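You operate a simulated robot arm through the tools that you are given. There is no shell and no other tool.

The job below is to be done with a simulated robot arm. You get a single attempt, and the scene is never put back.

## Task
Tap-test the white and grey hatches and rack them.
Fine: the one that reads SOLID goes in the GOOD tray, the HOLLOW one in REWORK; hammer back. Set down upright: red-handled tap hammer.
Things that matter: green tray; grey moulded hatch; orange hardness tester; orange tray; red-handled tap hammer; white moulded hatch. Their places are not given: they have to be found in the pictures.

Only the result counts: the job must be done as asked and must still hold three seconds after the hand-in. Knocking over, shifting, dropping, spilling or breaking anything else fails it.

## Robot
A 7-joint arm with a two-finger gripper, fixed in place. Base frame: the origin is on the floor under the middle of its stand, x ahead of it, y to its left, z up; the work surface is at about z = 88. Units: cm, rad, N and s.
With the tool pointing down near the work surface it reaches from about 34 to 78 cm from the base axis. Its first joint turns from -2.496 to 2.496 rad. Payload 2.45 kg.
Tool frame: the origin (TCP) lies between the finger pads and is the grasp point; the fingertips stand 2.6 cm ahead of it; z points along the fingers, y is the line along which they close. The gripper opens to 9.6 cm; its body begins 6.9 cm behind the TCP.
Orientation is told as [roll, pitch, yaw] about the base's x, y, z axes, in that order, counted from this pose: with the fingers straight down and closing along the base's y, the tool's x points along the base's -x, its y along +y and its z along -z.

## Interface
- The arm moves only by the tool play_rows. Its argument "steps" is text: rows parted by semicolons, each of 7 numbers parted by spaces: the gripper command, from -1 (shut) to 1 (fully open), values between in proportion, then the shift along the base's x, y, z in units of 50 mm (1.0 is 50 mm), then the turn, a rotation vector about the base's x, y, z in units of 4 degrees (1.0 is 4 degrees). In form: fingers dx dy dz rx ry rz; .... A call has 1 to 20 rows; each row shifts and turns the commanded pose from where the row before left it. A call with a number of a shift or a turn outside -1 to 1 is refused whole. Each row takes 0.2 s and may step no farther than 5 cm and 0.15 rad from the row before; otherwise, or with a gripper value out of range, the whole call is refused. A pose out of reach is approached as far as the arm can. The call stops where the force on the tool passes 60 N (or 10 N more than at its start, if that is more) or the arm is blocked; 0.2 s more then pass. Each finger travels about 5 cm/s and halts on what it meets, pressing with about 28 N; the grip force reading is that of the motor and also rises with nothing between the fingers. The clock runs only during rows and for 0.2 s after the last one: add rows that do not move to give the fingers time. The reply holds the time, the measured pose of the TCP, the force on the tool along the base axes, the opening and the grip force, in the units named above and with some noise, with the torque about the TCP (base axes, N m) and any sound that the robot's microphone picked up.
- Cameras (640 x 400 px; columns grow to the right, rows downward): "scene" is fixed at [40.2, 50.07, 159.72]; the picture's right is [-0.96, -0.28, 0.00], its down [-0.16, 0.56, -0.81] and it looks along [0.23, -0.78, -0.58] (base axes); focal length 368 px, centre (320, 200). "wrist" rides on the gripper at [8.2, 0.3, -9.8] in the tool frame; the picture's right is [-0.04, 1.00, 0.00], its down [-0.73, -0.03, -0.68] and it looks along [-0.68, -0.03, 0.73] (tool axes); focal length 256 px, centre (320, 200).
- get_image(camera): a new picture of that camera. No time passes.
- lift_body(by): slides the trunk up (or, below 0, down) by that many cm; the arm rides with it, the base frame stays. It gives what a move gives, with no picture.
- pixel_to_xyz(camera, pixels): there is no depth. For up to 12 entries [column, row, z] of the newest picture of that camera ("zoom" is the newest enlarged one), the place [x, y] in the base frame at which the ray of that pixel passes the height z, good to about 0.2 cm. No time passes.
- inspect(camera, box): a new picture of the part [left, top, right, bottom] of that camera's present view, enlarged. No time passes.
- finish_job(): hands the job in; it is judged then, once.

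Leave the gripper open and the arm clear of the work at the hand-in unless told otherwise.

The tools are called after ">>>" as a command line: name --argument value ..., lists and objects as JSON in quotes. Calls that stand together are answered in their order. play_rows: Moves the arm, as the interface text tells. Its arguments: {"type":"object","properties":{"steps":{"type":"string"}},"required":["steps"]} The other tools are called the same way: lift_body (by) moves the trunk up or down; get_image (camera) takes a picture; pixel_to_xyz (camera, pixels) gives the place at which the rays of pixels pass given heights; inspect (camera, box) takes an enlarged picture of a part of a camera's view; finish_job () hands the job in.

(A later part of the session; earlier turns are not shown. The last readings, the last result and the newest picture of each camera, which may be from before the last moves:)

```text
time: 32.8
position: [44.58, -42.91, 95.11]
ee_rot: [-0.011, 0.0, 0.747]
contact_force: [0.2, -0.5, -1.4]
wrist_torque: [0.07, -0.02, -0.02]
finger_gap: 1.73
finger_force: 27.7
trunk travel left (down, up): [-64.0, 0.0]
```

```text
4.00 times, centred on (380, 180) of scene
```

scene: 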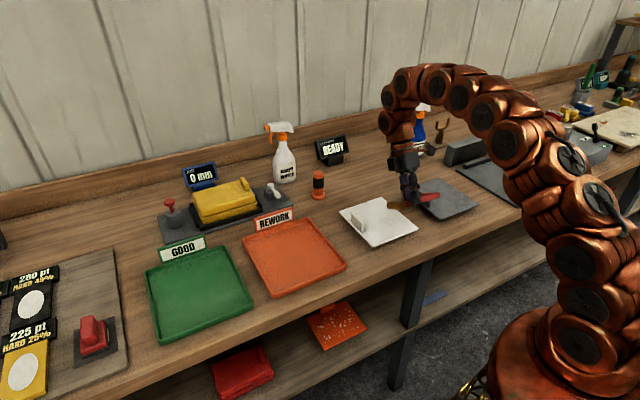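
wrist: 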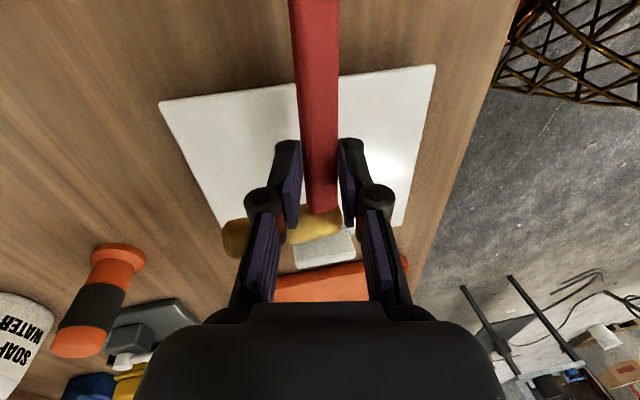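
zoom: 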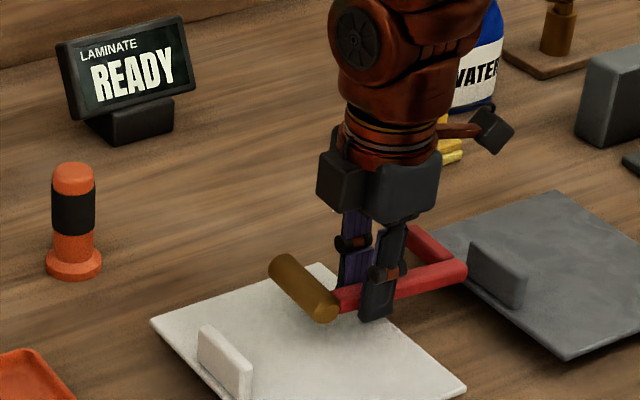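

Still READY, so it has to be the striking face. I'll lay the hammer down on the white hatch and open the fingers.

>>> play_rows --steps "-1 0 0 -0.2 0 0 0; -1 0 0 -0.12 0 0 0; -1 0 0 -0.04 0 0 0; -1 0 0 -0.02 0 0 0; -0.6 0 0 0 0 0 0; -0.4 0 0 0 0 0 0; -0.2 0 0 0 0 0 0; -0.2 0 0 0 0 0 0; -0.2 0 0 0.3 0 0 0; -0.2 0 0 0.4 0 0 0; -0.2 0 0 0.4 0 0 0; -0.2 0 0 0 0 0 0"

>>> inspect --camera "scene" --box '[330, 160, 450, 260]'

>>> get_image --camera "wrist"

```text
time: 35.4
position: [44.81, -42.76, 98.66]
ee_rot: [-0.01, -0.001, 0.751]
contact_force: [0.1, 1.1, -0.6]
wrist_torque: [0.02, -0.01, -0.05]
finger_gap: 3.82
finger_force: 0.1
trunk travel left (down, up): [-64.0, 0.0]
```

```text
4.00 times, centred on (390, 210) of scene
```

zoom: 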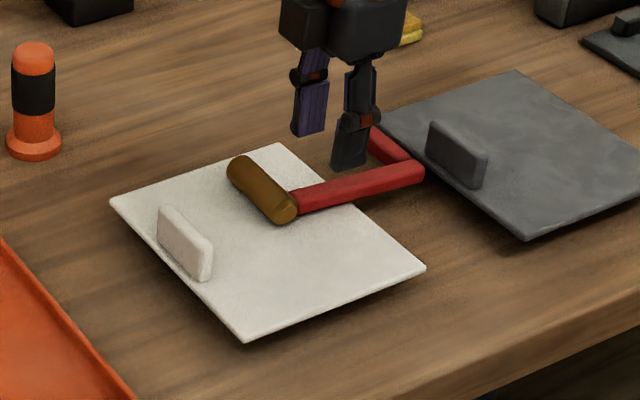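

```text
taken
```

wrist: 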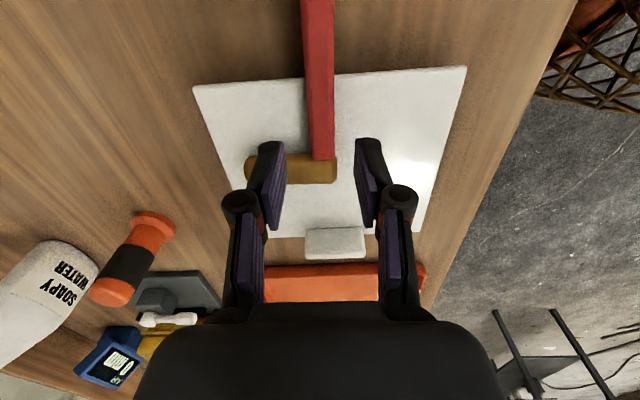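

The hammer rests on the white hatch. I'll measure where the head and bar are now, along with the hatch handles, the board and the bench edge.

>>> pixel_to_xyz --camera "scene" --pixels '[[381.5, 211, 91.5], [369, 201.5, 91.5], [383, 209, 91.5], [414, 202, 91.5], [352, 218, 92], [361, 228, 92], [353.5, 212, 94], [362, 223, 94], [410, 262, 88], [455.6, 170, 88], [418, 191, 94], [431, 199, 94]]'

>>> pixel_to_xyz --camera "wrist" --pixels '[[246, 168, 91], [337, 170, 91], [320, 150, 91.5], [318, 20, 91.5], [194, 86, 90], [467, 66, 90], [428, 232, 90], [231, 170, 90], [335, 245, 92], [575, 5, 88]]'

```text
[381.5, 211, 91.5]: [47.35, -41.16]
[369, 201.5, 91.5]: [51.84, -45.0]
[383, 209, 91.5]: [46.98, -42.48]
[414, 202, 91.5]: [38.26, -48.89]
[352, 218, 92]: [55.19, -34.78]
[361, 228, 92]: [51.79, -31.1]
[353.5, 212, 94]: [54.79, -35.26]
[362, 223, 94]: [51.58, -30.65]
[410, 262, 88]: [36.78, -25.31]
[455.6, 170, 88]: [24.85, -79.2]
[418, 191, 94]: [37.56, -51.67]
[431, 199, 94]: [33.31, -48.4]
```

```text
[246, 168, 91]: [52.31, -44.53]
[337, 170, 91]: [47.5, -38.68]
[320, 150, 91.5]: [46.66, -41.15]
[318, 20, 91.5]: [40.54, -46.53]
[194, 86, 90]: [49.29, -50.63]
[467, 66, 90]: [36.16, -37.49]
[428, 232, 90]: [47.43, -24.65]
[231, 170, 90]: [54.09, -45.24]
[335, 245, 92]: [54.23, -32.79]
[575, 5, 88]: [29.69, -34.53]
```

I'll zoom in with the wrist camera to place the head precisely for the next grip.

>>> inspect --camera "wrist" --box '[180, 60, 480, 260]'

```text
2.00 times, centred on (330, 160) of wrist
```

zoom: 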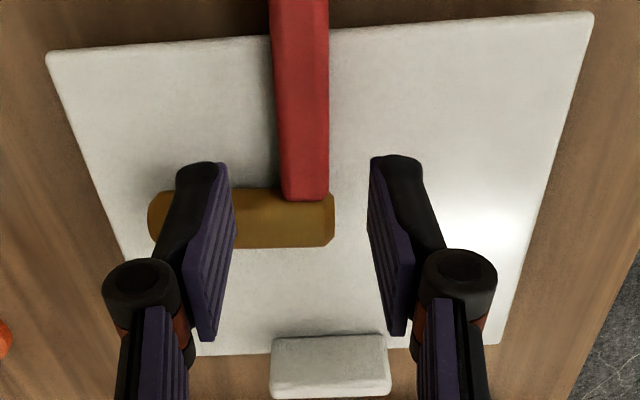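

>>> pixel_to_xyz --camera "scene" --pixels '[[380.5, 211.5, 91.1], [369.5, 202.3, 91.1], [375, 207, 91.1], [398, 206.5, 91.1]]'

>>> pixel_to_xyz --camera "wrist" --pixels '[[290, 168.7, 91.1], [246, 169, 91.1], [336, 169, 91.1], [322, 157, 92], [321, 100, 92], [310, 157, 92], [334, 157, 92], [321, 60, 92]]'

```text
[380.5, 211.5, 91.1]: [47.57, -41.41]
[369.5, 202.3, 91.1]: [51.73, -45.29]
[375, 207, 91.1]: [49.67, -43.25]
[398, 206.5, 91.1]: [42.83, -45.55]
```

```text
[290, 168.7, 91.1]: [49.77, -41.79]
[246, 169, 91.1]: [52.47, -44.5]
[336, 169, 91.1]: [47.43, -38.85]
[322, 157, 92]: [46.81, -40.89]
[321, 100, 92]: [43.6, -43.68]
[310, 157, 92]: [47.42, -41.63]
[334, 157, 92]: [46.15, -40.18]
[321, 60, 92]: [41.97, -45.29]
```

The fingertip contact tells me the hatch top is near z = 90.6, and the two views agree the head axis is near z = 91.8, centred at about (49.4,-42.1). Next I raise the tool and turn it −90°, so the fingers can close across the head.

>>> play_rows --steps "0 0 0 0.3 0 0 -0.5; 0 0 0 0.3 0 0 -1; 0 0 0 0.3 0 0 -1; 0 0 0 0.3 0 0 -1; 0 0 0 0 0 0 -1; 0 0 0 0 0 0 -1; 0 0 0 0 0 0 -1; 0 0 0 0 0 0 -1; 0 0 0 0 0 0 -1; 0 0 0 0 0 0 -1; 0 0 0 0 0 0 -1; 0 0 0 0 0 0 -1; 0 0 0 0 0 0 -1; 0 0 0 0 0 0 -1; 0 0 0 0 0 0 -1; 0 0 0 0 0 0 -1; 0 0 0 0 0 0 -1; 0 0 0 0 0 0 -1; 0 0 0 0 0 0 -1; 0 0 0 0 0 0 -1"

>>> play_rows --steps "0 0 0.1 0 0 0 -1; 0 0 0.1 0 0 0 -1; 0 0.06 0.1 0 -0.733 -0.68 -1; 0 0.06 0.1 0 -0.733 -0.68 0; 0 0.06 0.1 0 -0.733 -0.68 0; 0 0.06 0.1 -0.1 -0.733 -0.68 0; 0 0.06 0.1 -0.1 -0.733 -0.68 0; 0 0 0.1 -0.1 -0.733 -0.68 0; 0 0 0 -0.1 -0.733 -0.68 0; 0 0 0 -0.1 -0.733 -0.68 0; 0 0 0 -0.1 -0.733 -0.68 0; 0 0 0 -0.1 -0.733 -0.68 0; 0 0 0 0 0 0 0"

>>> get_image --camera "wrist"

>>> get_image --camera "scene"

```text
time: 39.6
position: [44.56, -42.7, 104.59]
ee_rot: [-0.009, -0.001, -0.614]
contact_force: [-0.1, 0.1, 0.3]
wrist_torque: [-0.03, 0.0, 0.0]
finger_gap: 4.77
finger_force: 0.0
trunk travel left (down, up): [-64.0, 0.0]
```

```text
time: 42.4
position: [46.09, -38.6, 101.17]
ee_rot: [-0.012, -0.699, -0.823]
contact_force: [-0.6, 0.7, 0.3]
wrist_torque: [0.02, 0.04, 0.02]
finger_gap: 4.8
finger_force: 0.1
trunk travel left (down, up): [-64.0, 0.0]
```

```text
taken
```

wrist: 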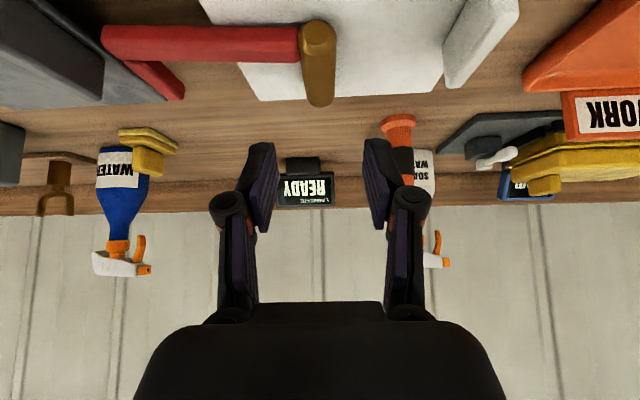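

```text
taken
```

scene: 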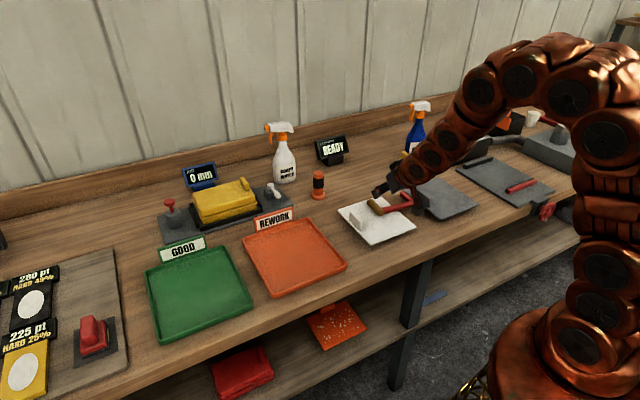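

The head is centred between the fingers (column 318). I'll go down to a point just above and behind it, then check.

>>> play_rows --steps "0 0.04 -0.05 -0.3 0 0 0; 0 0.07 -0.06 -0.3 0 0 0; 0 0.07 -0.07 -0.22 0 0 0; 0 0 0 0 0 0 0"

>>> inspect --camera "scene" --box '[320, 150, 450, 250]'

>>> get_image --camera "wrist"

```text
time: 43.4
position: [47.19, -39.45, 97.05]
ee_rot: [-0.013, -0.699, -0.822]
contact_force: [0.2, 0.8, -1.0]
wrist_torque: [-0.03, -0.01, -0.01]
finger_gap: 4.79
finger_force: 0.0
trunk travel left (down, up): [-64.0, 0.0]
```

```text
4.00 times, centred on (385, 200) of scene
```

zoom: 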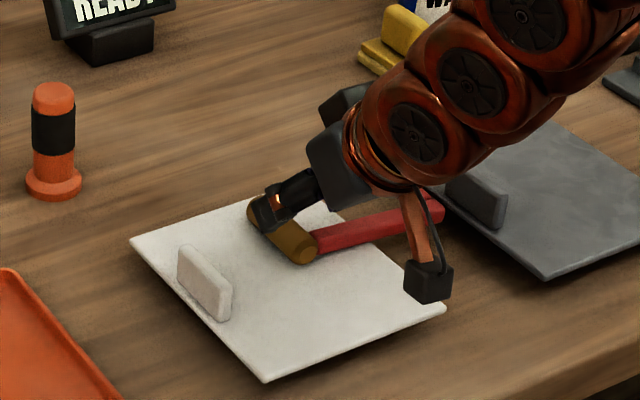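

```text
taken
```

wrist: 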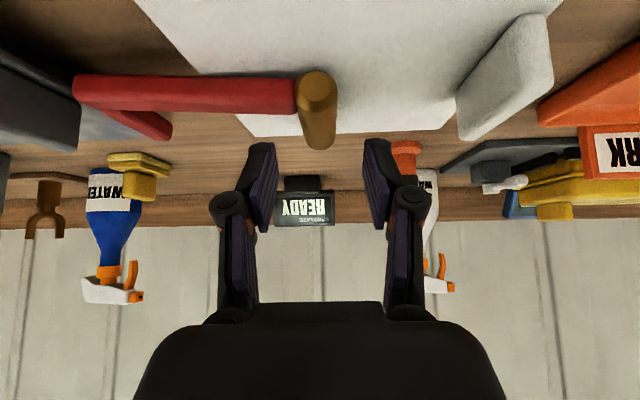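

The geometry matches my estimate. I'll advance toward the head along the tool direction, three quarters of the way first.

>>> play_rows --steps "0 0.0865 -0.104 -0.1775 0 0 0; 0 0.0865 -0.104 -0.1775 0 0 0; 0 0.0865 -0.104 -0.1775 0 0 0; 0 0 0 0 0 0 0"

>>> inspect --camera "scene" --box '[330, 160, 430, 240]'

>>> get_image --camera "wrist"

```text
time: 44.4
position: [48.33, -40.98, 94.31]
ee_rot: [-0.012, -0.697, -0.823]
contact_force: [-0.9, -0.4, 0.0]
wrist_torque: [0.02, 0.0, 0.01]
finger_gap: 4.8
finger_force: 0.1
trunk travel left (down, up): [-64.0, 0.0]
```

```text
5.00 times, centred on (380, 200) of scene
```

zoom: 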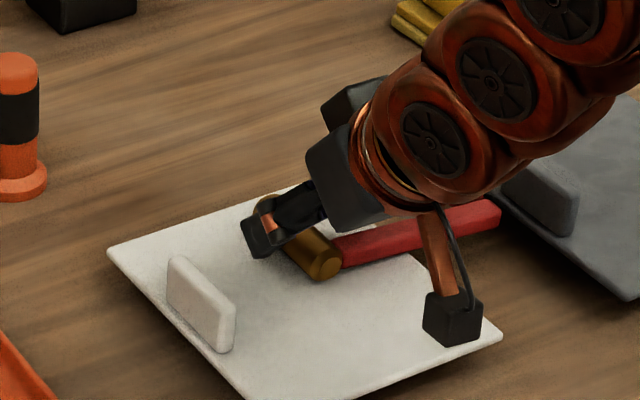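

```text
taken
```

wrist: 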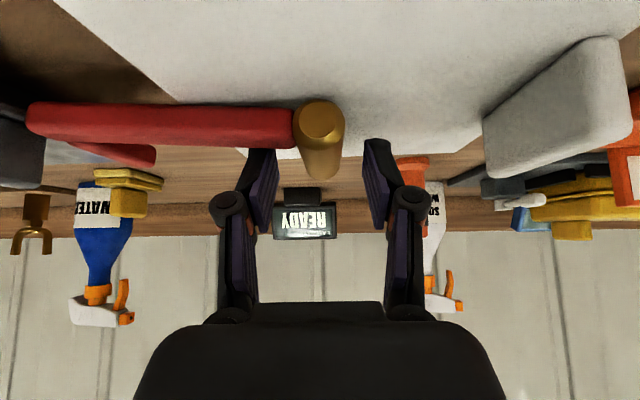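

The fingers are on either side of the head, clear of the bar. I'll make the last small advance and close.

>>> play_rows --steps "0 0.05 -0.055 -0.09 0 0 0; 0 0.04 -0.05 -0.07 0 0 0; -0.4 0 0 0 0 0 0; -1 0 0 0 0 0 0; -1 0 0 0 0 0 0; -1 0 0 0 0 0 0"

>>> inspect --camera "scene" --box '[330, 160, 430, 240]'

>>> get_image --camera "wrist"

```text
time: 45.8
position: [48.67, -41.58, 93.68]
ee_rot: [-0.012, -0.698, -0.822]
contact_force: [0.2, -1.5, 0.4]
wrist_torque: [-0.02, 0.06, 0.07]
finger_gap: 2.31
finger_force: 28.0
trunk travel left (down, up): [-64.0, 0.0]
```

```text
5.00 times, centred on (380, 200) of scene
```

zoom: 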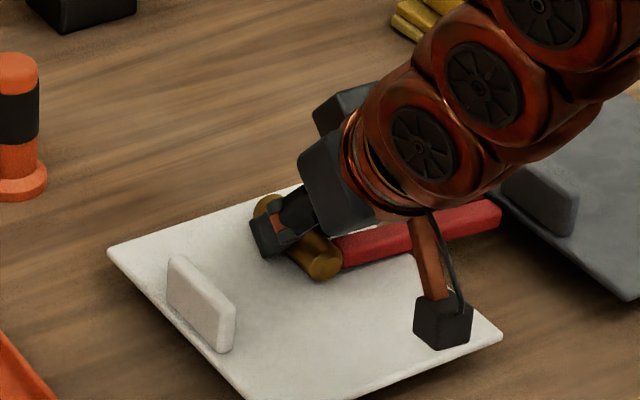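

```text
taken
```

wrist: 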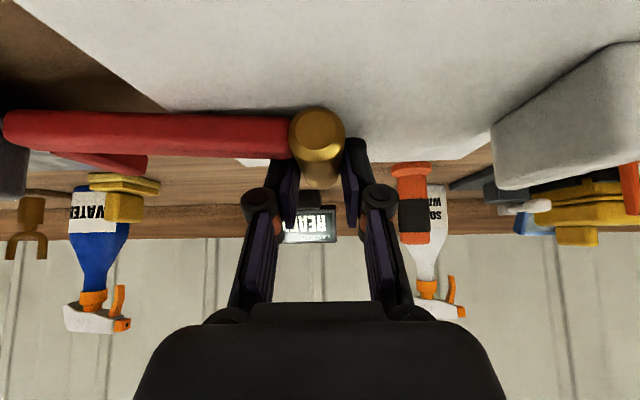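

The gap is 2.31 cm, which matches the head's diameter. I'll lift 1.5 cm slowly and check that it holds.

>>> play_rows --steps "-1 0 0 0.04 0 0 0; -1 0 0 0.08 0 0 0; -1 0 0 0.1 0 0 0; -1 0 0 0.1 0 0 0; -1 0 0 0 0 0 0"

>>> inspect --camera "scene" --box '[330, 160, 430, 240]'

>>> get_image --camera "wrist"

```text
time: 47.0
position: [48.73, -41.54, 95.23]
ee_rot: [-0.013, -0.696, -0.822]
contact_force: [-1.6, -0.1, -1.1]
wrist_torque: [0.07, -0.04, -0.02]
finger_gap: 2.31
finger_force: 27.4
trunk travel left (down, up): [-64.0, 0.0]
```

```text
5.00 times, centred on (380, 200) of scene
```

zoom: 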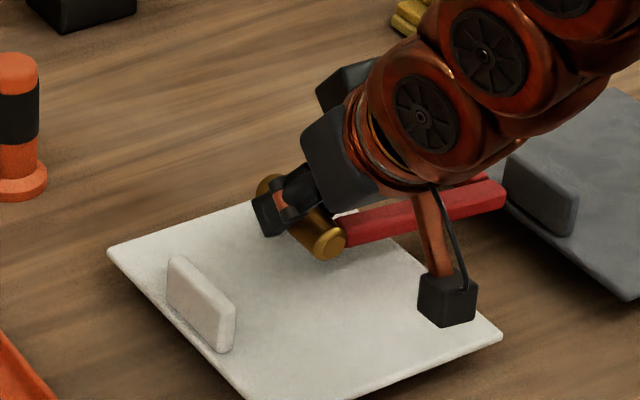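

```text
taken
```

wrist: 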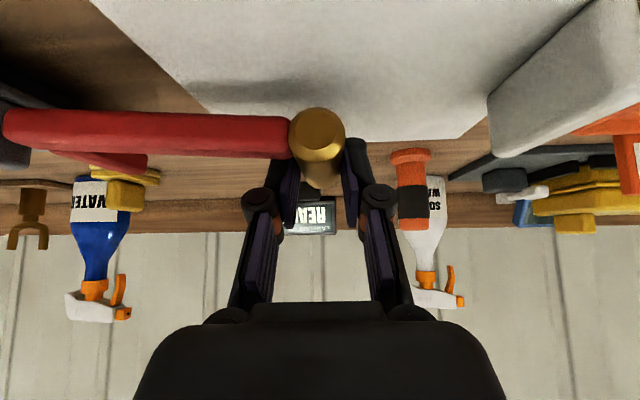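

It holds well. I'll raise it and turn the tool from 40° outward to 40° inward, which swings the hammer to nearly upright, moving inward as I go.

>>> play_rows --steps "-1 0 0 0.15 0.3 0.28 0; -1 -0.037 0.055 0.25 0.6 0.56 0; -1 -0.037 0.055 0.25 0.733 0.68 0; -1 -0.037 0.055 0.2 0.733 0.68 0; -1 -0.037 0.055 0 0.733 0.68 0; -1 -0.037 0.055 0 0.733 0.68 0; -1 -0.037 0.055 0 0.733 0.68 0; -1 -0.037 0.055 0 0.733 0.68 0; -1 -0.037 0.055 0 0.733 0.68 0; -1 -0.037 0.055 0 0.733 0.68 0; -1 -0.037 0.055 0 0.733 0.68 0; -1 -0.037 0.055 0 0.733 0.68 0; -1 -0.037 0.055 0 0.733 0.68 0; -1 -0.037 0.055 0 0.733 0.68 0; -1 -0.037 0.055 0 0.733 0.68 0; -1 -0.037 0.055 0 0.733 0.68 0; -1 -0.037 0.055 0 0.733 0.68 0; -1 -0.037 0.055 0 0.733 0.68 0; -1 -0.037 0.055 0 0.733 0.68 0; -1 -0.037 0.055 0 0.733 0.68 0"

>>> get_image --camera "scene"

>>> get_image --camera "wrist"

```text
time: 51.2
position: [43.17, -33.59, 97.64]
ee_rot: [-0.012, 0.646, -0.822]
contact_force: [0.5, 1.0, -0.9]
wrist_torque: [0.07, -0.01, 0.02]
finger_gap: 2.35
finger_force: 28.2
out of reach, approached as far as the arm can: row 19, 20
trunk travel left (down, up): [-64.0, 0.0]
```

```text
taken
```

scene: 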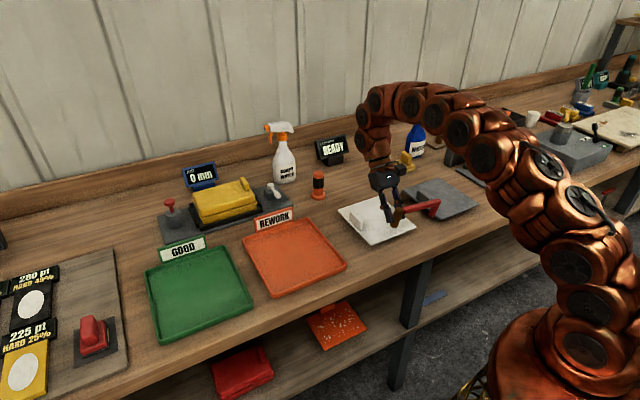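

```text
taken
```

wrist: 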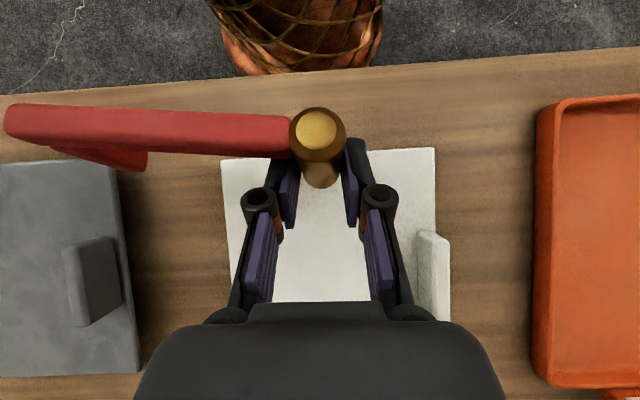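

The hammer is now nearly upright (about 13° off), held by its head just over the front part of the white hatch. The arm is near its limit at this tilt. I'll shift outward a little, lower gently and tap.

>>> play_rows --steps "-1 0.05 -0.055 -0.04 0 0 0; -1 0.05 -0.055 -0.04 0 0 0; -1 0.05 -0.055 -0.04 0 0 0; -1 0.05 -0.055 -0.04 0 0 0; -1 0 0 0 0 0 0"

>>> inspect --camera "scene" --box '[330, 160, 450, 250]'

>>> get_image --camera "wrist"

```text
time: 52.4
position: [44.13, -34.91, 96.72]
ee_rot: [-0.013, 0.645, -0.822]
contact_force: [-0.3, 0.4, -1.3]
wrist_torque: [0.03, -0.09, -0.02]
finger_gap: 2.31
finger_force: 27.9
trunk travel left (down, up): [-64.0, 0.0]
```

```text
4.44 times, centred on (390, 205) of scene
```

zoom: 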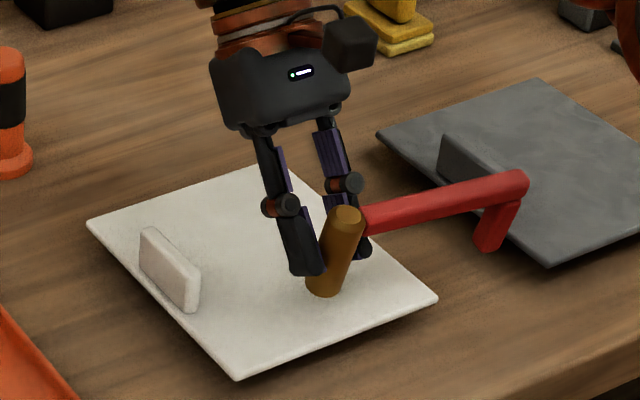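

```text
taken
```

wrist: 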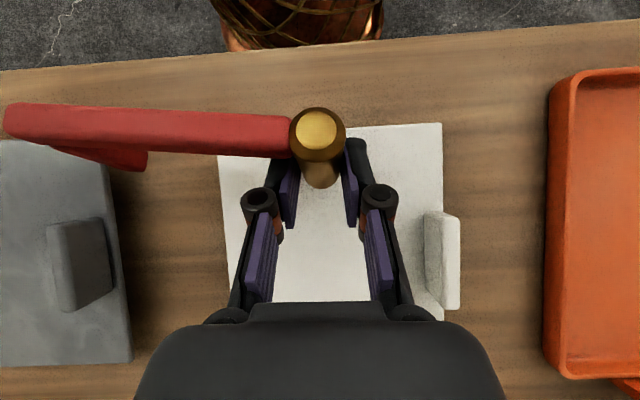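

The head stands just above the white hatch with its striking face down. Tapping now: a short, quick drop of about 1.2 cm and straight back up.

>>> play_rows --steps "-1 0 0 -0.24 0 0 0; -1 0 0 0.3 0 0 0; -1 0 0 0 0 0 0"

>>> inspect --camera "scene" --box '[310, 130, 450, 250]'

```text
time: 53.2
position: [44.05, -34.92, 97.06]
ee_rot: [-0.013, 0.644, -0.821]
contact_force: [-0.1, -0.1, -1.3]
wrist_torque: [0.05, -0.05, -0.02]
finger_gap: 2.32
finger_force: 27.6
trunk travel left (down, up): [-64.0, 0.0]
```

```text
3.33 times, centred on (380, 190) of scene
```

zoom: 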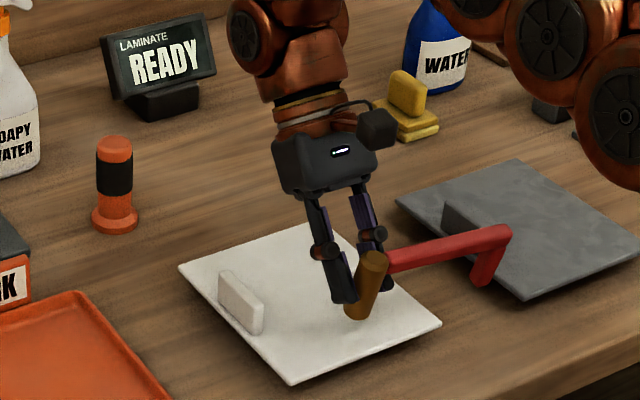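

No reading yet, and I can't tell whether it touched. I'll lower slowly to find the contact height from the force.

>>> play_rows --steps "-1 0 0 -0.12 0 0 0; -1 0 0 -0.08 0 0 0; -1 0 0 -0.06 0 0 0; -1 0 0 0 0 0 0"

>>> inspect --camera "scene" --box '[310, 130, 450, 250]'

```text
time: 54.2
position: [44.11, -34.85, 95.87]
ee_rot: [-0.012, 0.643, -0.821]
contact_force: [0.8, -0.4, -1.0]
wrist_torque: [0.02, -0.11, 0.02]
finger_gap: 2.33
finger_force: 28.0
trunk travel left (down, up): [-64.0, 0.0]
```

```text
3.33 times, centred on (380, 190) of scene
```

zoom: 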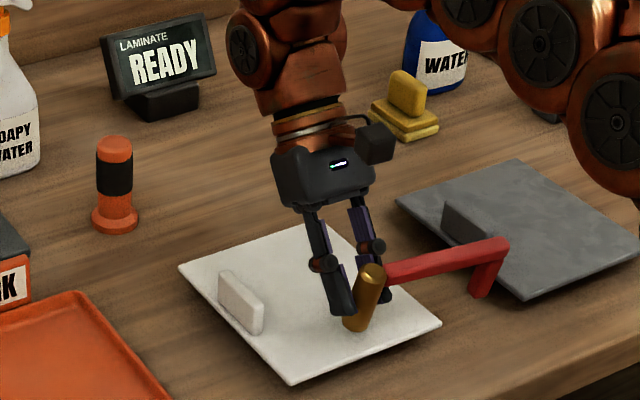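

Not touching at 95.87 yet. I'll keep lowering in small steps.

>>> play_rows --steps "-1 0 0 -0.04 0 0 0; -1 0 0 -0.04 0 0 0; -1 0 0 0 0 0 0"

>>> play_rows --steps "-1 0 0 -0.04 0 0 0; -1 0 0 -0.04 0 0 0; -1 0 0 0 0 0 0"

```text
time: 55.0
position: [44.2, -34.87, 95.36]
ee_rot: [-0.013, 0.645, -0.822]
contact_force: [-0.4, -0.7, 6.3]
wrist_torque: [0.1, 0.05, -0.01]
finger_gap: 2.3
finger_force: 27.6
trunk travel left (down, up): [-64.0, 0.0]
```

```text
time: 55.8
position: [44.07, -34.71, 94.98]
ee_rot: [-0.013, 0.645, -0.821]
contact_force: [-0.5, -4.5, 36.9]
wrist_torque: [0.27, 0.26, 0.06]
finger_gap: 2.34
finger_force: 28.4
trunk travel left (down, up): [-64.0, 0.0]
```

Contact starts at TCP z ≈ 95.45. Now a real tap: rise 1.2 cm, strike quickly to 95.15 and lift away at once.

>>> play_rows --steps "-1 0 0 0.3 0 0 0; -1 0 0 0 0 0 0; -1 0 0 0 0 0 0; -1 0 0 -0.28 0 0 0; -1 0 0 0.4 0 0 0; -1 0 0 0 0 0 0"

>>> inspect --camera "scene" --box '[310, 130, 450, 250]'

```text
time: 57.2
position: [44.13, -34.79, 97.08]
ee_rot: [-0.013, 0.644, -0.823]
contact_force: [-0.1, 0.6, -1.7]
wrist_torque: [0.01, -0.09, -0.02]
finger_gap: 2.29
finger_force: 27.4
trunk travel left (down, up): [-64.0, 0.0]
```

```text
3.33 times, centred on (380, 190) of scene
```

zoom: 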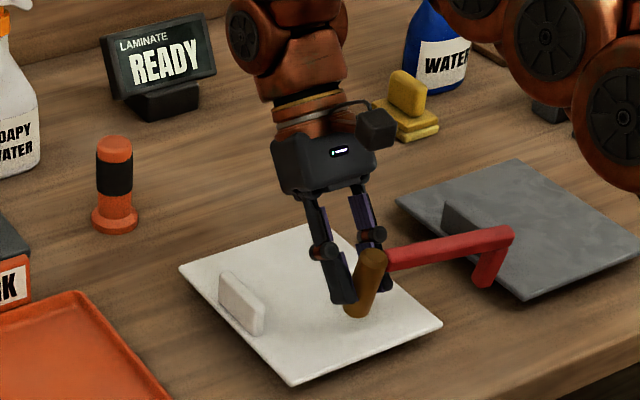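

Still READY; the arm probably lagged and the blow was too soft. I'll strike faster and a little deeper: 2.2 cm down in one row, then away.

>>> play_rows --steps "-1 0 0 -0.46 0 0 0; -1 0 0 0 0 0 0; -1 0 0 0.4 0 0 0; -1 0 0 0 0 0 0"

>>> inspect --camera "scene" --box '[310, 130, 450, 250]'

```text
time: 58.2
position: [44.25, -34.66, 96.81]
ee_rot: [-0.011, 0.644, -0.823]
contact_force: [0.5, -0.2, -1.3]
wrist_torque: [0.02, -0.09, -0.02]
finger_gap: 2.32
finger_force: 27.6
trunk travel left (down, up): [-64.0, 0.0]
```

```text
3.33 times, centred on (380, 190) of scene
```

zoom: 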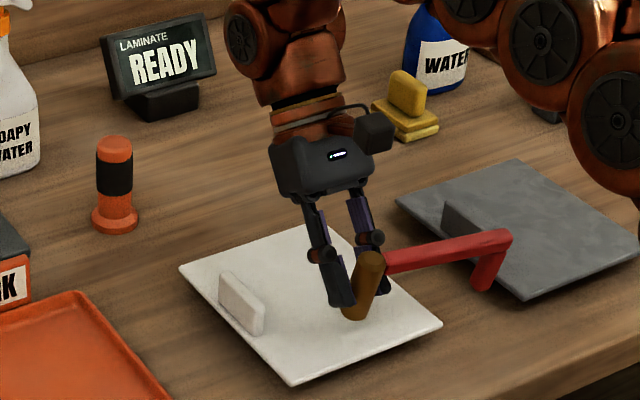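

Still READY. This spot is near the hatch edge, and the head is about 13° off square. I want the hammer truly upright so I can re-grip it by the handle and strike the hatch centre squarely. I'll press lightly and drag outward 2 cm so the flat face squares itself against the hatch.

>>> play_rows --steps "-1 -0.1 0.11 0 0 0 0; -1 -0.1 0.11 0 0 0 0; -1 -0.1 0.11 0 0 0 0; -1 0 0 -0.16 0 0 0; -1 0 0 -0.1 0 0 0; -1 0 0 -0.06 0 0 0; -1 0 0 0 0 0 0"

>>> inspect --camera "scene" --box '[340, 170, 440, 250]'

```text
time: 59.8
position: [42.73, -33.13, 95.23]
ee_rot: [-0.011, 0.643, -0.821]
contact_force: [0.1, 0.6, -1.8]
wrist_torque: [-0.01, -0.06, -0.02]
finger_gap: 2.31
finger_force: 28.3
trunk travel left (down, up): [-64.0, 0.0]
```

```text
5.00 times, centred on (390, 210) of scene
```

zoom: 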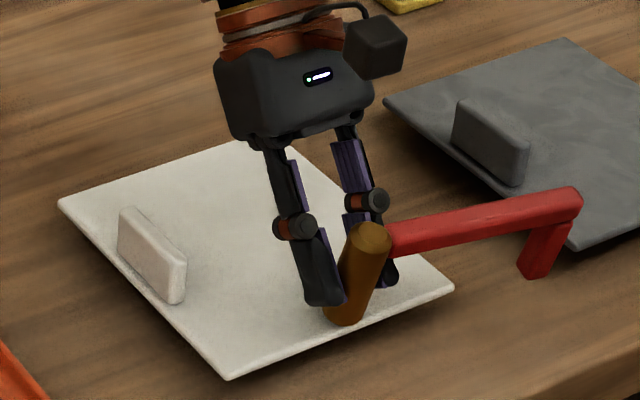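

No contact here, because the lowest rim is just past the hatch's front edge. I'll raise a little, step outward 1 cm, lower to contact and drag outward.

>>> play_rows --steps "-1 0 0 0.12 0 0 0; -1 0.07 -0.073 0 0 0 0; -1 0.06 -0.066 0 0 0 0; -1 0 0 -0.08 0 0 0; -1 0 0 -0.06 0 0 0; -1 0 0 0 0 0 0"

```text
time: 61.2
position: [43.2, -33.97, 95.17]
ee_rot: [-0.013, 0.644, -0.822]
contact_force: [1.3, -1.9, 1.2]
wrist_torque: [-0.02, -0.09, -0.04]
finger_gap: 2.32
finger_force: 28.3
trunk travel left (down, up): [-64.0, 0.0]
```

Just touching. I'll press slightly more and drag outward in small steps.

>>> play_rows --steps "-1 0 0 -0.05 0 0 0; -1 0.045 -0.048 -0.02 0 0 0; -1 0.045 -0.048 0 0 0 0; -1 0.045 -0.048 0 0 0 0; -1 0.045 -0.048 0 0 0 0; -1 0 0 0 0 0 0"

>>> inspect --camera "scene" --box '[310, 130, 450, 250]'

>>> get_image --camera "wrist"

```text
time: 62.6
position: [44.02, -34.77, 94.76]
ee_rot: [-0.014, 0.642, -0.822]
contact_force: [-6.3, 8.2, 26.0]
wrist_torque: [0.65, 0.49, 0.01]
finger_gap: 2.3
finger_force: 28.2
trunk travel left (down, up): [-64.0, 0.0]
```

```text
3.33 times, centred on (380, 190) of scene
```

zoom: 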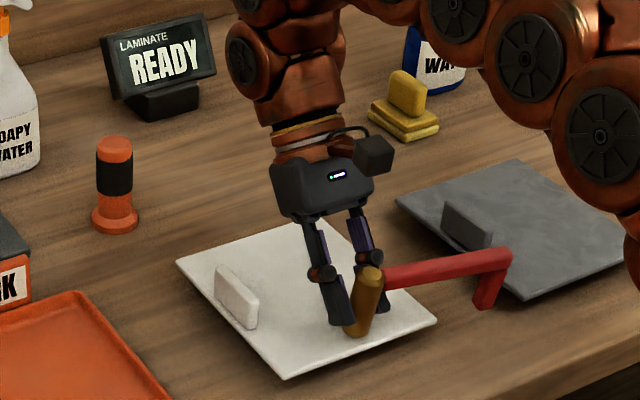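

```text
taken
```

wrist: 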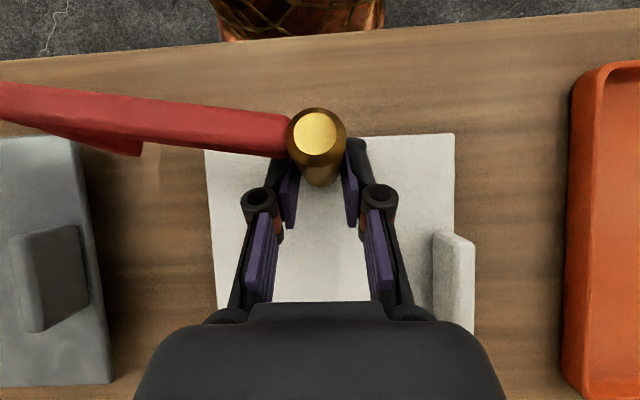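

The drag force (about 10 N sideways, 26 N down) shows the face is engaged. I'll look closely at how upright the head is now.

>>> inspect --camera "scene" --box '[345, 175, 425, 245]'

>>> inspect --camera "wrist" --box '[200, 80, 440, 260]'

```text
5.71 times, centred on (385, 210) of scene
```

zoom: 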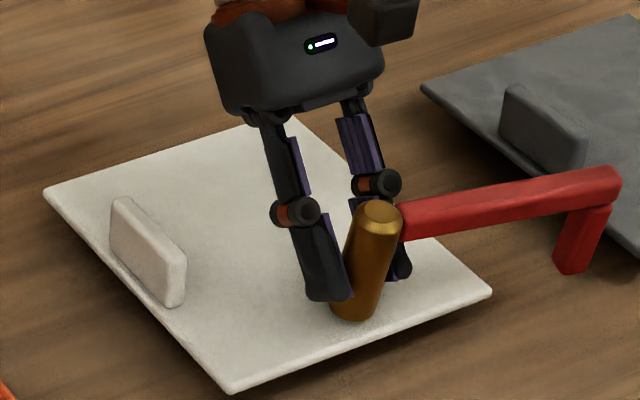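

```text
2.22 times, centred on (320, 170) of wrist
```

zoom: 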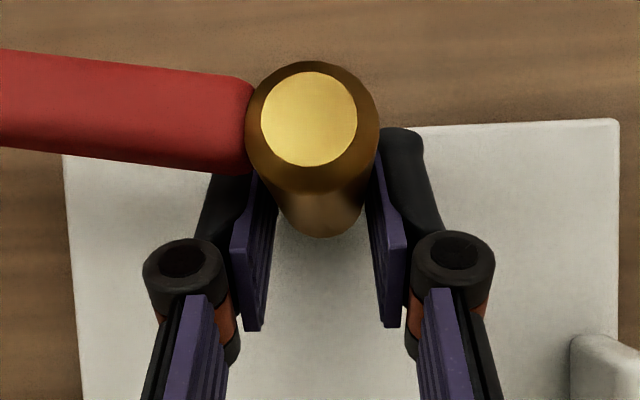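

The pads grip firmly, so the head has barely turned. Another option is the clear bench strip in front of the hatches, where I can tilt further inward and make the hammer properly upright. I'll measure how wide that strip is.

>>> pixel_to_xyz --camera "wrist" --pixels '[[100, 56, 88], [200, 46, 88], [400, 28, 88], [560, 14, 88], [208, 150, 90.7], [454, 134, 90.7], [100, 140, 90.7], [450, 134, 90], [210, 150, 90]]'

>>> pixel_to_xyz --camera "scene" --pixels '[[340, 300, 88], [400, 270, 88], [440, 250, 88], [500, 222, 88]]'

>>> inspect --camera "scene" --box '[320, 190, 520, 310]'

```text
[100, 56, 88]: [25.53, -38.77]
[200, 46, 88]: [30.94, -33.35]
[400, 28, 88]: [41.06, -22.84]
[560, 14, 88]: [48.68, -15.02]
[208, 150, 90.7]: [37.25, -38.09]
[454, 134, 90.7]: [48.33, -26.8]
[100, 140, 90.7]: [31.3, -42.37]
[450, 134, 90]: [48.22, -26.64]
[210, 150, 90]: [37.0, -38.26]
```

```text
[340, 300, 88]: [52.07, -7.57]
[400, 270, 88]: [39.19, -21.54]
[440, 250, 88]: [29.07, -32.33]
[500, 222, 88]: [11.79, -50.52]
```

```text
3.20 times, centred on (420, 250) of scene
```

zoom: 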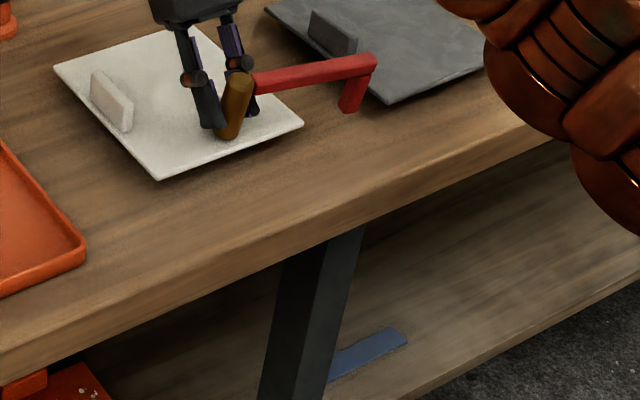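

The clear bench strip is about 7.7 cm wide (n from 45.3 to 53). I'll lift off the hatch and move over the middle of the strip, tilting the tool to about 45° inward.

>>> play_rows --steps "-1 0 0 0.2 0 0 0; -1 -0.02 0.02 0.2 0 0 0; -1 -0.15 0.07 0.05 0.293 0.272 0; -1 -0.2 0.085 0.05 0.293 0.272 0; -1 -0.2 0.085 0 0.293 0.272 0; -1 -0.2 0.085 0 0.293 0.272 0; -1 -0.19 0.07 0 0.293 0.272 0; -1 0 0 0 0 0 0"

>>> inspect --camera "scene" --box '[350, 170, 450, 270]'

>>> get_image --camera "wrist"

```text
time: 64.4
position: [39.24, -32.84, 97.12]
ee_rot: [-0.012, 0.785, -0.823]
contact_force: [-1.8, 0.5, -1.6]
wrist_torque: [0.0, -0.08, 0.0]
finger_gap: 2.33
finger_force: 27.2
trunk travel left (down, up): [-64.0, 0.0]
```

```text
4.00 times, centred on (400, 220) of scene
```

zoom: 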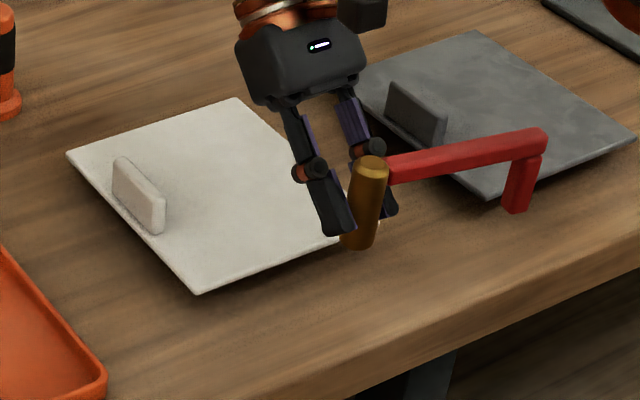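

```text
taken
```

wrist: 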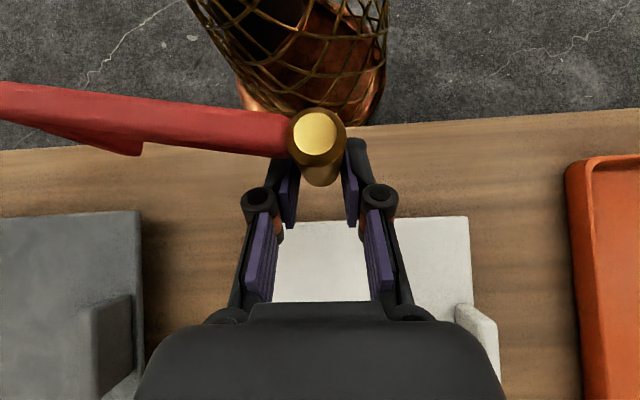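

The head now looks vertical in the scene view, and the bar is turned about 5° inward. I'll turn +5° about vertical to straighten it, then lower toward the bench strip and feel for contact.

>>> play_rows --steps "-1 0 0 -0.1 0 0 0.65; -1 0 0 -0.2 0 0 0.65; -1 0 0 -0.2 0 0 0; -1 0 0 -0.14 0 0 0; -1 0 0 -0.06 0 0 0; -1 0 0 0 0 0 0"

>>> inspect --camera "scene" --box '[350, 180, 450, 270]'

>>> get_image --camera "wrist"

```text
time: 65.8
position: [39.35, -32.75, 93.64]
ee_rot: [-0.014, 0.783, -0.731]
contact_force: [0.2, 0.1, -0.9]
wrist_torque: [0.03, -0.07, -0.01]
finger_gap: 2.31
finger_force: 27.7
trunk travel left (down, up): [-64.0, 0.0]
```

```text
4.44 times, centred on (400, 225) of scene
```

zoom: 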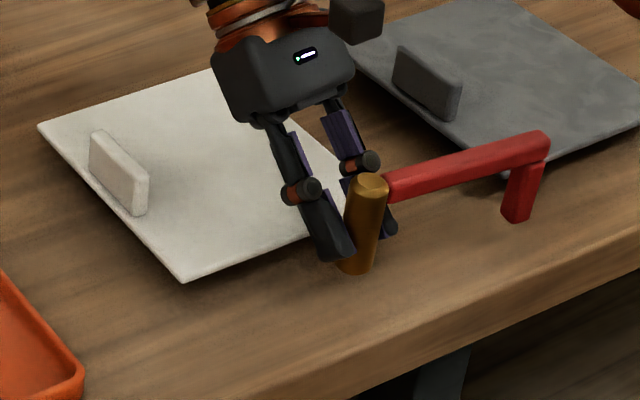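

```text
taken
```

wrist: 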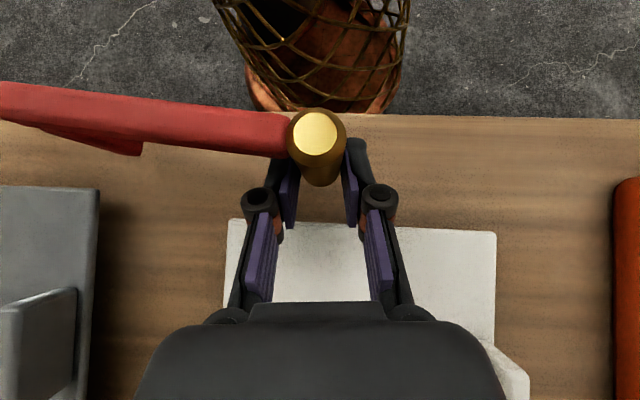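

Lowering the last centimetre in small steps to feel for the bench.

>>> play_rows --steps "-1 0 0 -0.06 0 0 0; -1 0 0 -0.06 0 0 0; -1 0 0 -0.04 0 0 0; -1 0 0 0 0 0 0"

>>> inspect --camera "scene" --box '[350, 180, 450, 270]'

```text
time: 66.8
position: [39.41, -32.71, 92.81]
ee_rot: [-0.012, 0.784, -0.729]
contact_force: [-0.1, -0.5, -1.9]
wrist_torque: [0.03, -0.06, 0.0]
finger_gap: 2.3
finger_force: 28.0
trunk travel left (down, up): [-64.0, 0.0]
```

```text
4.44 times, centred on (400, 225) of scene
```

zoom: 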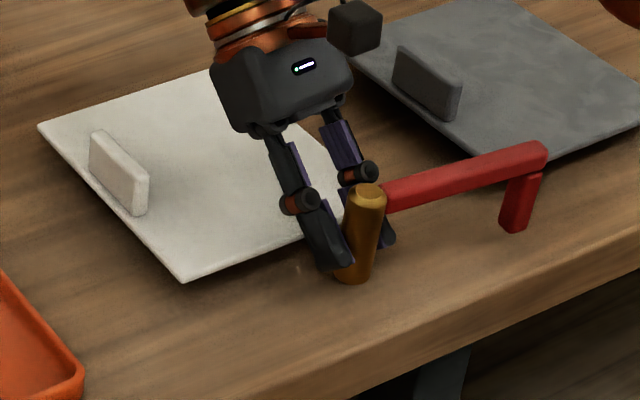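

>>> play_rows --steps "-1 0 0 -0.03 0 0 0; -1 0 0 -0.03 0 0 0; -1 0 0 0 0 0 0"

```text
time: 67.6
position: [39.3, -32.74, 92.74]
ee_rot: [-0.014, 0.783, -0.732]
contact_force: [-0.6, 0.1, -1.3]
wrist_torque: [0.02, -0.05, 0.02]
finger_gap: 2.3
finger_force: 28.3
trunk travel left (down, up): [-64.0, 0.0]
```

>>> play_rows --steps "-1 0 0 -0.04 0 0 0; -1 0 0 0 0 0 0"

>>> play_rows --steps "-1 0 0 -0.04 0 0 0; -1 0 0 0 0 0 0"

```text
time: 68.2
position: [39.35, -32.78, 92.32]
ee_rot: [-0.012, 0.783, -0.73]
contact_force: [-0.2, 1.0, -0.8]
wrist_torque: [0.02, -0.08, -0.01]
finger_gap: 2.31
finger_force: 27.9
trunk travel left (down, up): [-64.0, 0.0]
```

```text
time: 68.8
position: [39.33, -32.71, 92.25]
ee_rot: [-0.014, 0.785, -0.731]
contact_force: [-0.4, -0.2, -1.7]
wrist_torque: [0.0, -0.07, 0.0]
finger_gap: 2.31
finger_force: 27.9
trunk travel left (down, up): [-64.0, 0.0]
```

>>> play_rows --steps "-1 0 0 -0.04 0 0 0; -1 0 0 0 0 0 0"

>>> play_rows --steps "-1 0 0 -0.03 0 0 0; -1 0 0 0 0 0 0"

>>> inspect --camera "scene" --box '[360, 190, 440, 260]'

```text
time: 69.4
position: [39.34, -32.81, 92.09]
ee_rot: [-0.012, 0.784, -0.733]
contact_force: [-0.2, 0.3, -1.9]
wrist_torque: [0.05, -0.08, -0.03]
finger_gap: 2.28
finger_force: 27.6
trunk travel left (down, up): [-64.0, 0.0]
```

```text
time: 70.0
position: [39.35, -32.64, 91.97]
ee_rot: [-0.013, 0.785, -0.732]
contact_force: [1.1, 0.1, -1.0]
wrist_torque: [0.06, -0.09, 0.01]
finger_gap: 2.3
finger_force: 27.9
trunk travel left (down, up): [-64.0, 0.0]
```

```text
5.71 times, centred on (400, 225) of scene
```

zoom: 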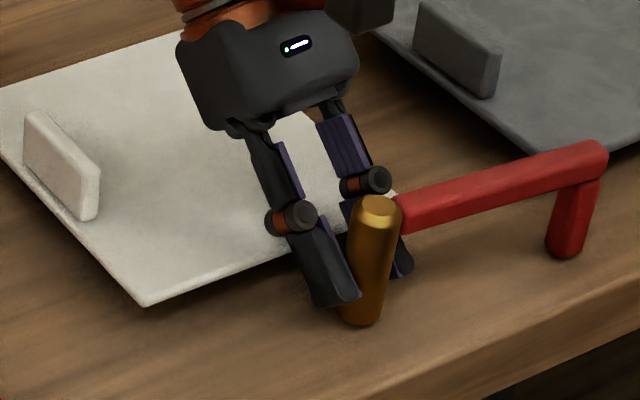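

>>> pixel_to_xyz --camera "scene" --pixels '[[407.4, 245.5, 88], [407.4, 245.5, 89], [407.4, 245.5, 90], [442.6, 233.7, 88], [442.6, 233.7, 89], [442.6, 233.7, 90], [410, 225.5, 95], [410, 225.5, 96]]'

>>> get_image --camera "wrist"

```text
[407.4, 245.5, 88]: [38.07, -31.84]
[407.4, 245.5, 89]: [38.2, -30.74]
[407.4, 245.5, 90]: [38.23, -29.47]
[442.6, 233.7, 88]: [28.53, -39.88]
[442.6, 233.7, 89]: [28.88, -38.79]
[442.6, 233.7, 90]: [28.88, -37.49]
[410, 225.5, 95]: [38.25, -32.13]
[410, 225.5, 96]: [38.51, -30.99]
```

```text
taken
```

wrist: 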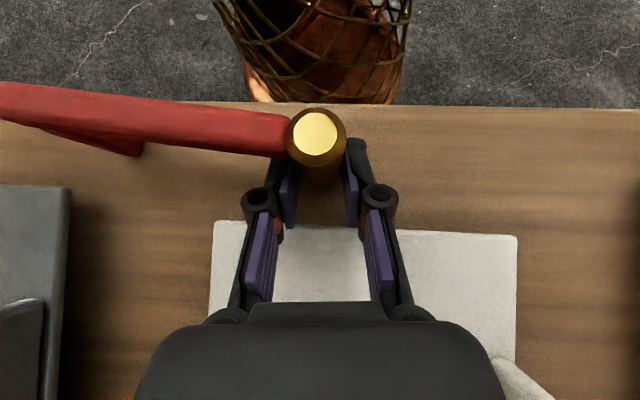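

Both base points now project to the bench surface (z ≈ 88), and the head top is straight above its base. I'll go down a little more until it touches.

>>> play_rows --steps "-1 0 0 -0.03 0 0 0; -1 0 0 0 0 0 0"

>>> play_rows --steps "-1 0 0 -0.03 0 0 0; -1 0 0 0 0 0 0"

```text
time: 70.6
position: [39.46, -32.7, 91.76]
ee_rot: [-0.012, 0.782, -0.731]
contact_force: [-0.3, 0.7, 2.6]
wrist_torque: [0.08, 0.03, -0.01]
finger_gap: 2.31
finger_force: 28.1
trunk travel left (down, up): [-64.0, 0.0]
```

```text
time: 71.2
position: [39.42, -32.56, 91.71]
ee_rot: [-0.014, 0.783, -0.73]
contact_force: [8.1, -5.4, 31.9]
wrist_torque: [0.2, 0.22, 0.03]
finger_gap: 2.3
finger_force: 28.6
trunk travel left (down, up): [-64.0, 0.0]
```

Contact made (32 N). I'll ease off slightly, check the force, then open the fingers slowly.

>>> play_rows --steps "-1 0 0 0.02 0 0 0; -1 0 0 0 0 0 0; -1 0 0 0 0 0 0"

>>> inspect --camera "scene" --box '[360, 190, 440, 260]'

```text
time: 72.0
position: [39.29, -32.69, 91.69]
ee_rot: [-0.013, 0.786, -0.731]
contact_force: [6.5, 0.1, 22.7]
wrist_torque: [0.29, 0.17, -0.05]
finger_gap: 2.31
finger_force: 28.0
trunk travel left (down, up): [-64.0, 0.0]
```

```text
5.71 times, centred on (400, 225) of scene
```

zoom: 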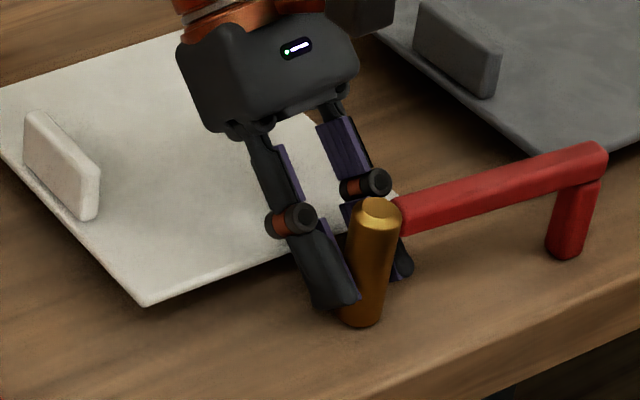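

>>> play_rows --steps "-1 0 0 0.03 0 0 0; -1 0 0 0 0 0 0"

```text
time: 72.6
position: [39.34, -32.86, 91.75]
ee_rot: [-0.013, 0.785, -0.732]
contact_force: [0.4, 0.3, -0.7]
wrist_torque: [0.01, -0.06, -0.01]
finger_gap: 2.32
finger_force: 28.2
trunk travel left (down, up): [-64.0, 0.0]
```

Barely touching now. Opening the fingers gently.

>>> play_rows --steps "-0.5 0 0 0 0 0 0; -0.42 0 0 0 0 0 0; -0.35 0 0 0 0 0 0; -0.25 0 0 0 0 0 0; -0.1 0 0 0 0 0 0; -0.1 0 0 0 0 0 0"

>>> inspect --camera "scene" --box '[360, 190, 440, 260]'

>>> get_image --camera "wrist"

```text
time: 74.0
position: [39.48, -32.74, 91.86]
ee_rot: [-0.013, 0.786, -0.73]
contact_force: [0.8, 0.3, 0.1]
wrist_torque: [-0.04, -0.04, -0.03]
finger_gap: 4.3
finger_force: 0.1
trunk travel left (down, up): [-64.0, 0.0]
```

```text
5.71 times, centred on (400, 225) of scene
```

zoom: 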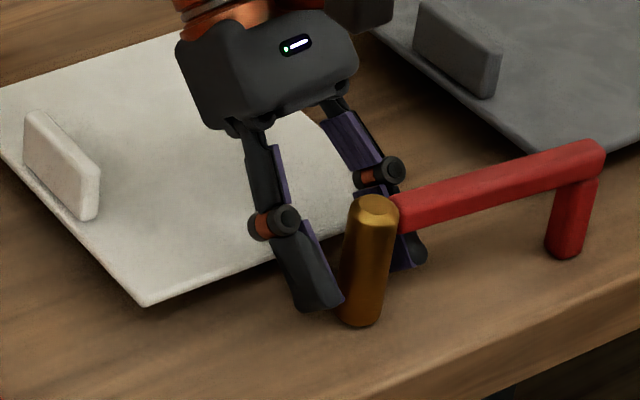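

```text
taken
```

wrist: 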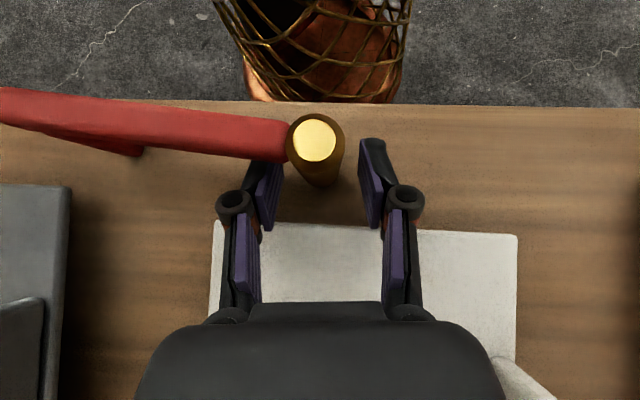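

The hammer is standing upright on the bench strip. I'll back the fingers away from it along the tool axis, up and outward, easing the tilt as I go.

>>> play_rows --steps "-0.1 0.104 -0.094 0.14 -0.668 -0.744 0; -0.1 0.098 -0.088 0.151 -0.668 -0.744 0; -0.1 0.09 -0.08 0.16 -0.668 -0.744 0; -0.1 0.081 -0.073 0.168 -0.668 -0.744 0; -0.1 0.144 -0.13 0.35 -0.668 -0.744 0; -0.1 0.126 -0.113 0.362 -0.668 -0.744 0; -0.1 0.08 -0.07 0.4 -0.668 -0.744 0; -0.1 0 0 0 0 0 0"

>>> get_image --camera "scene"

>>> get_image --camera "wrist"

```text
time: 75.8
position: [42.96, -36.12, 100.36]
ee_rot: [-0.012, 0.292, -0.73]
contact_force: [0.6, 1.4, 0.9]
wrist_torque: [0.04, 0.01, -0.02]
finger_gap: 4.32
finger_force: 0.1
trunk travel left (down, up): [-64.0, 0.0]
```

```text
taken
```

scene: 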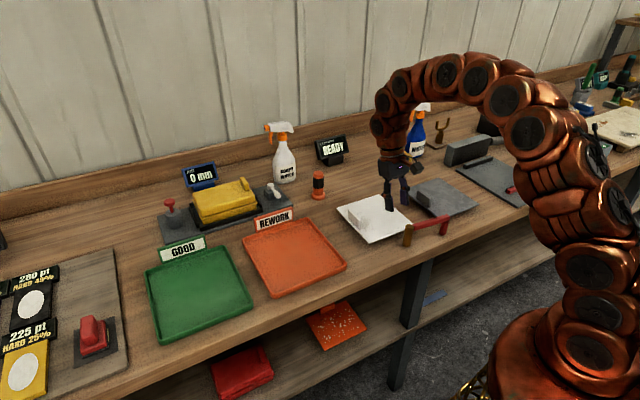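

```text
taken
```

wrist: 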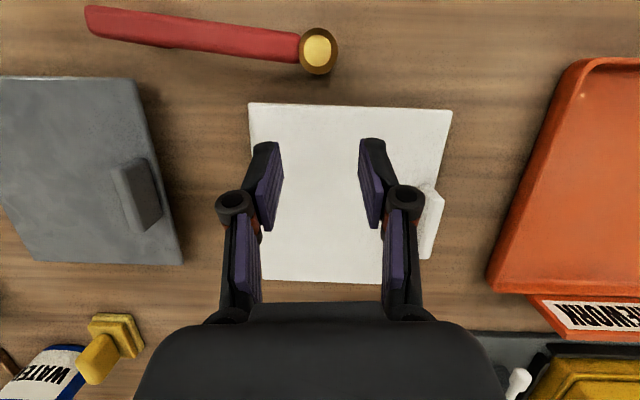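

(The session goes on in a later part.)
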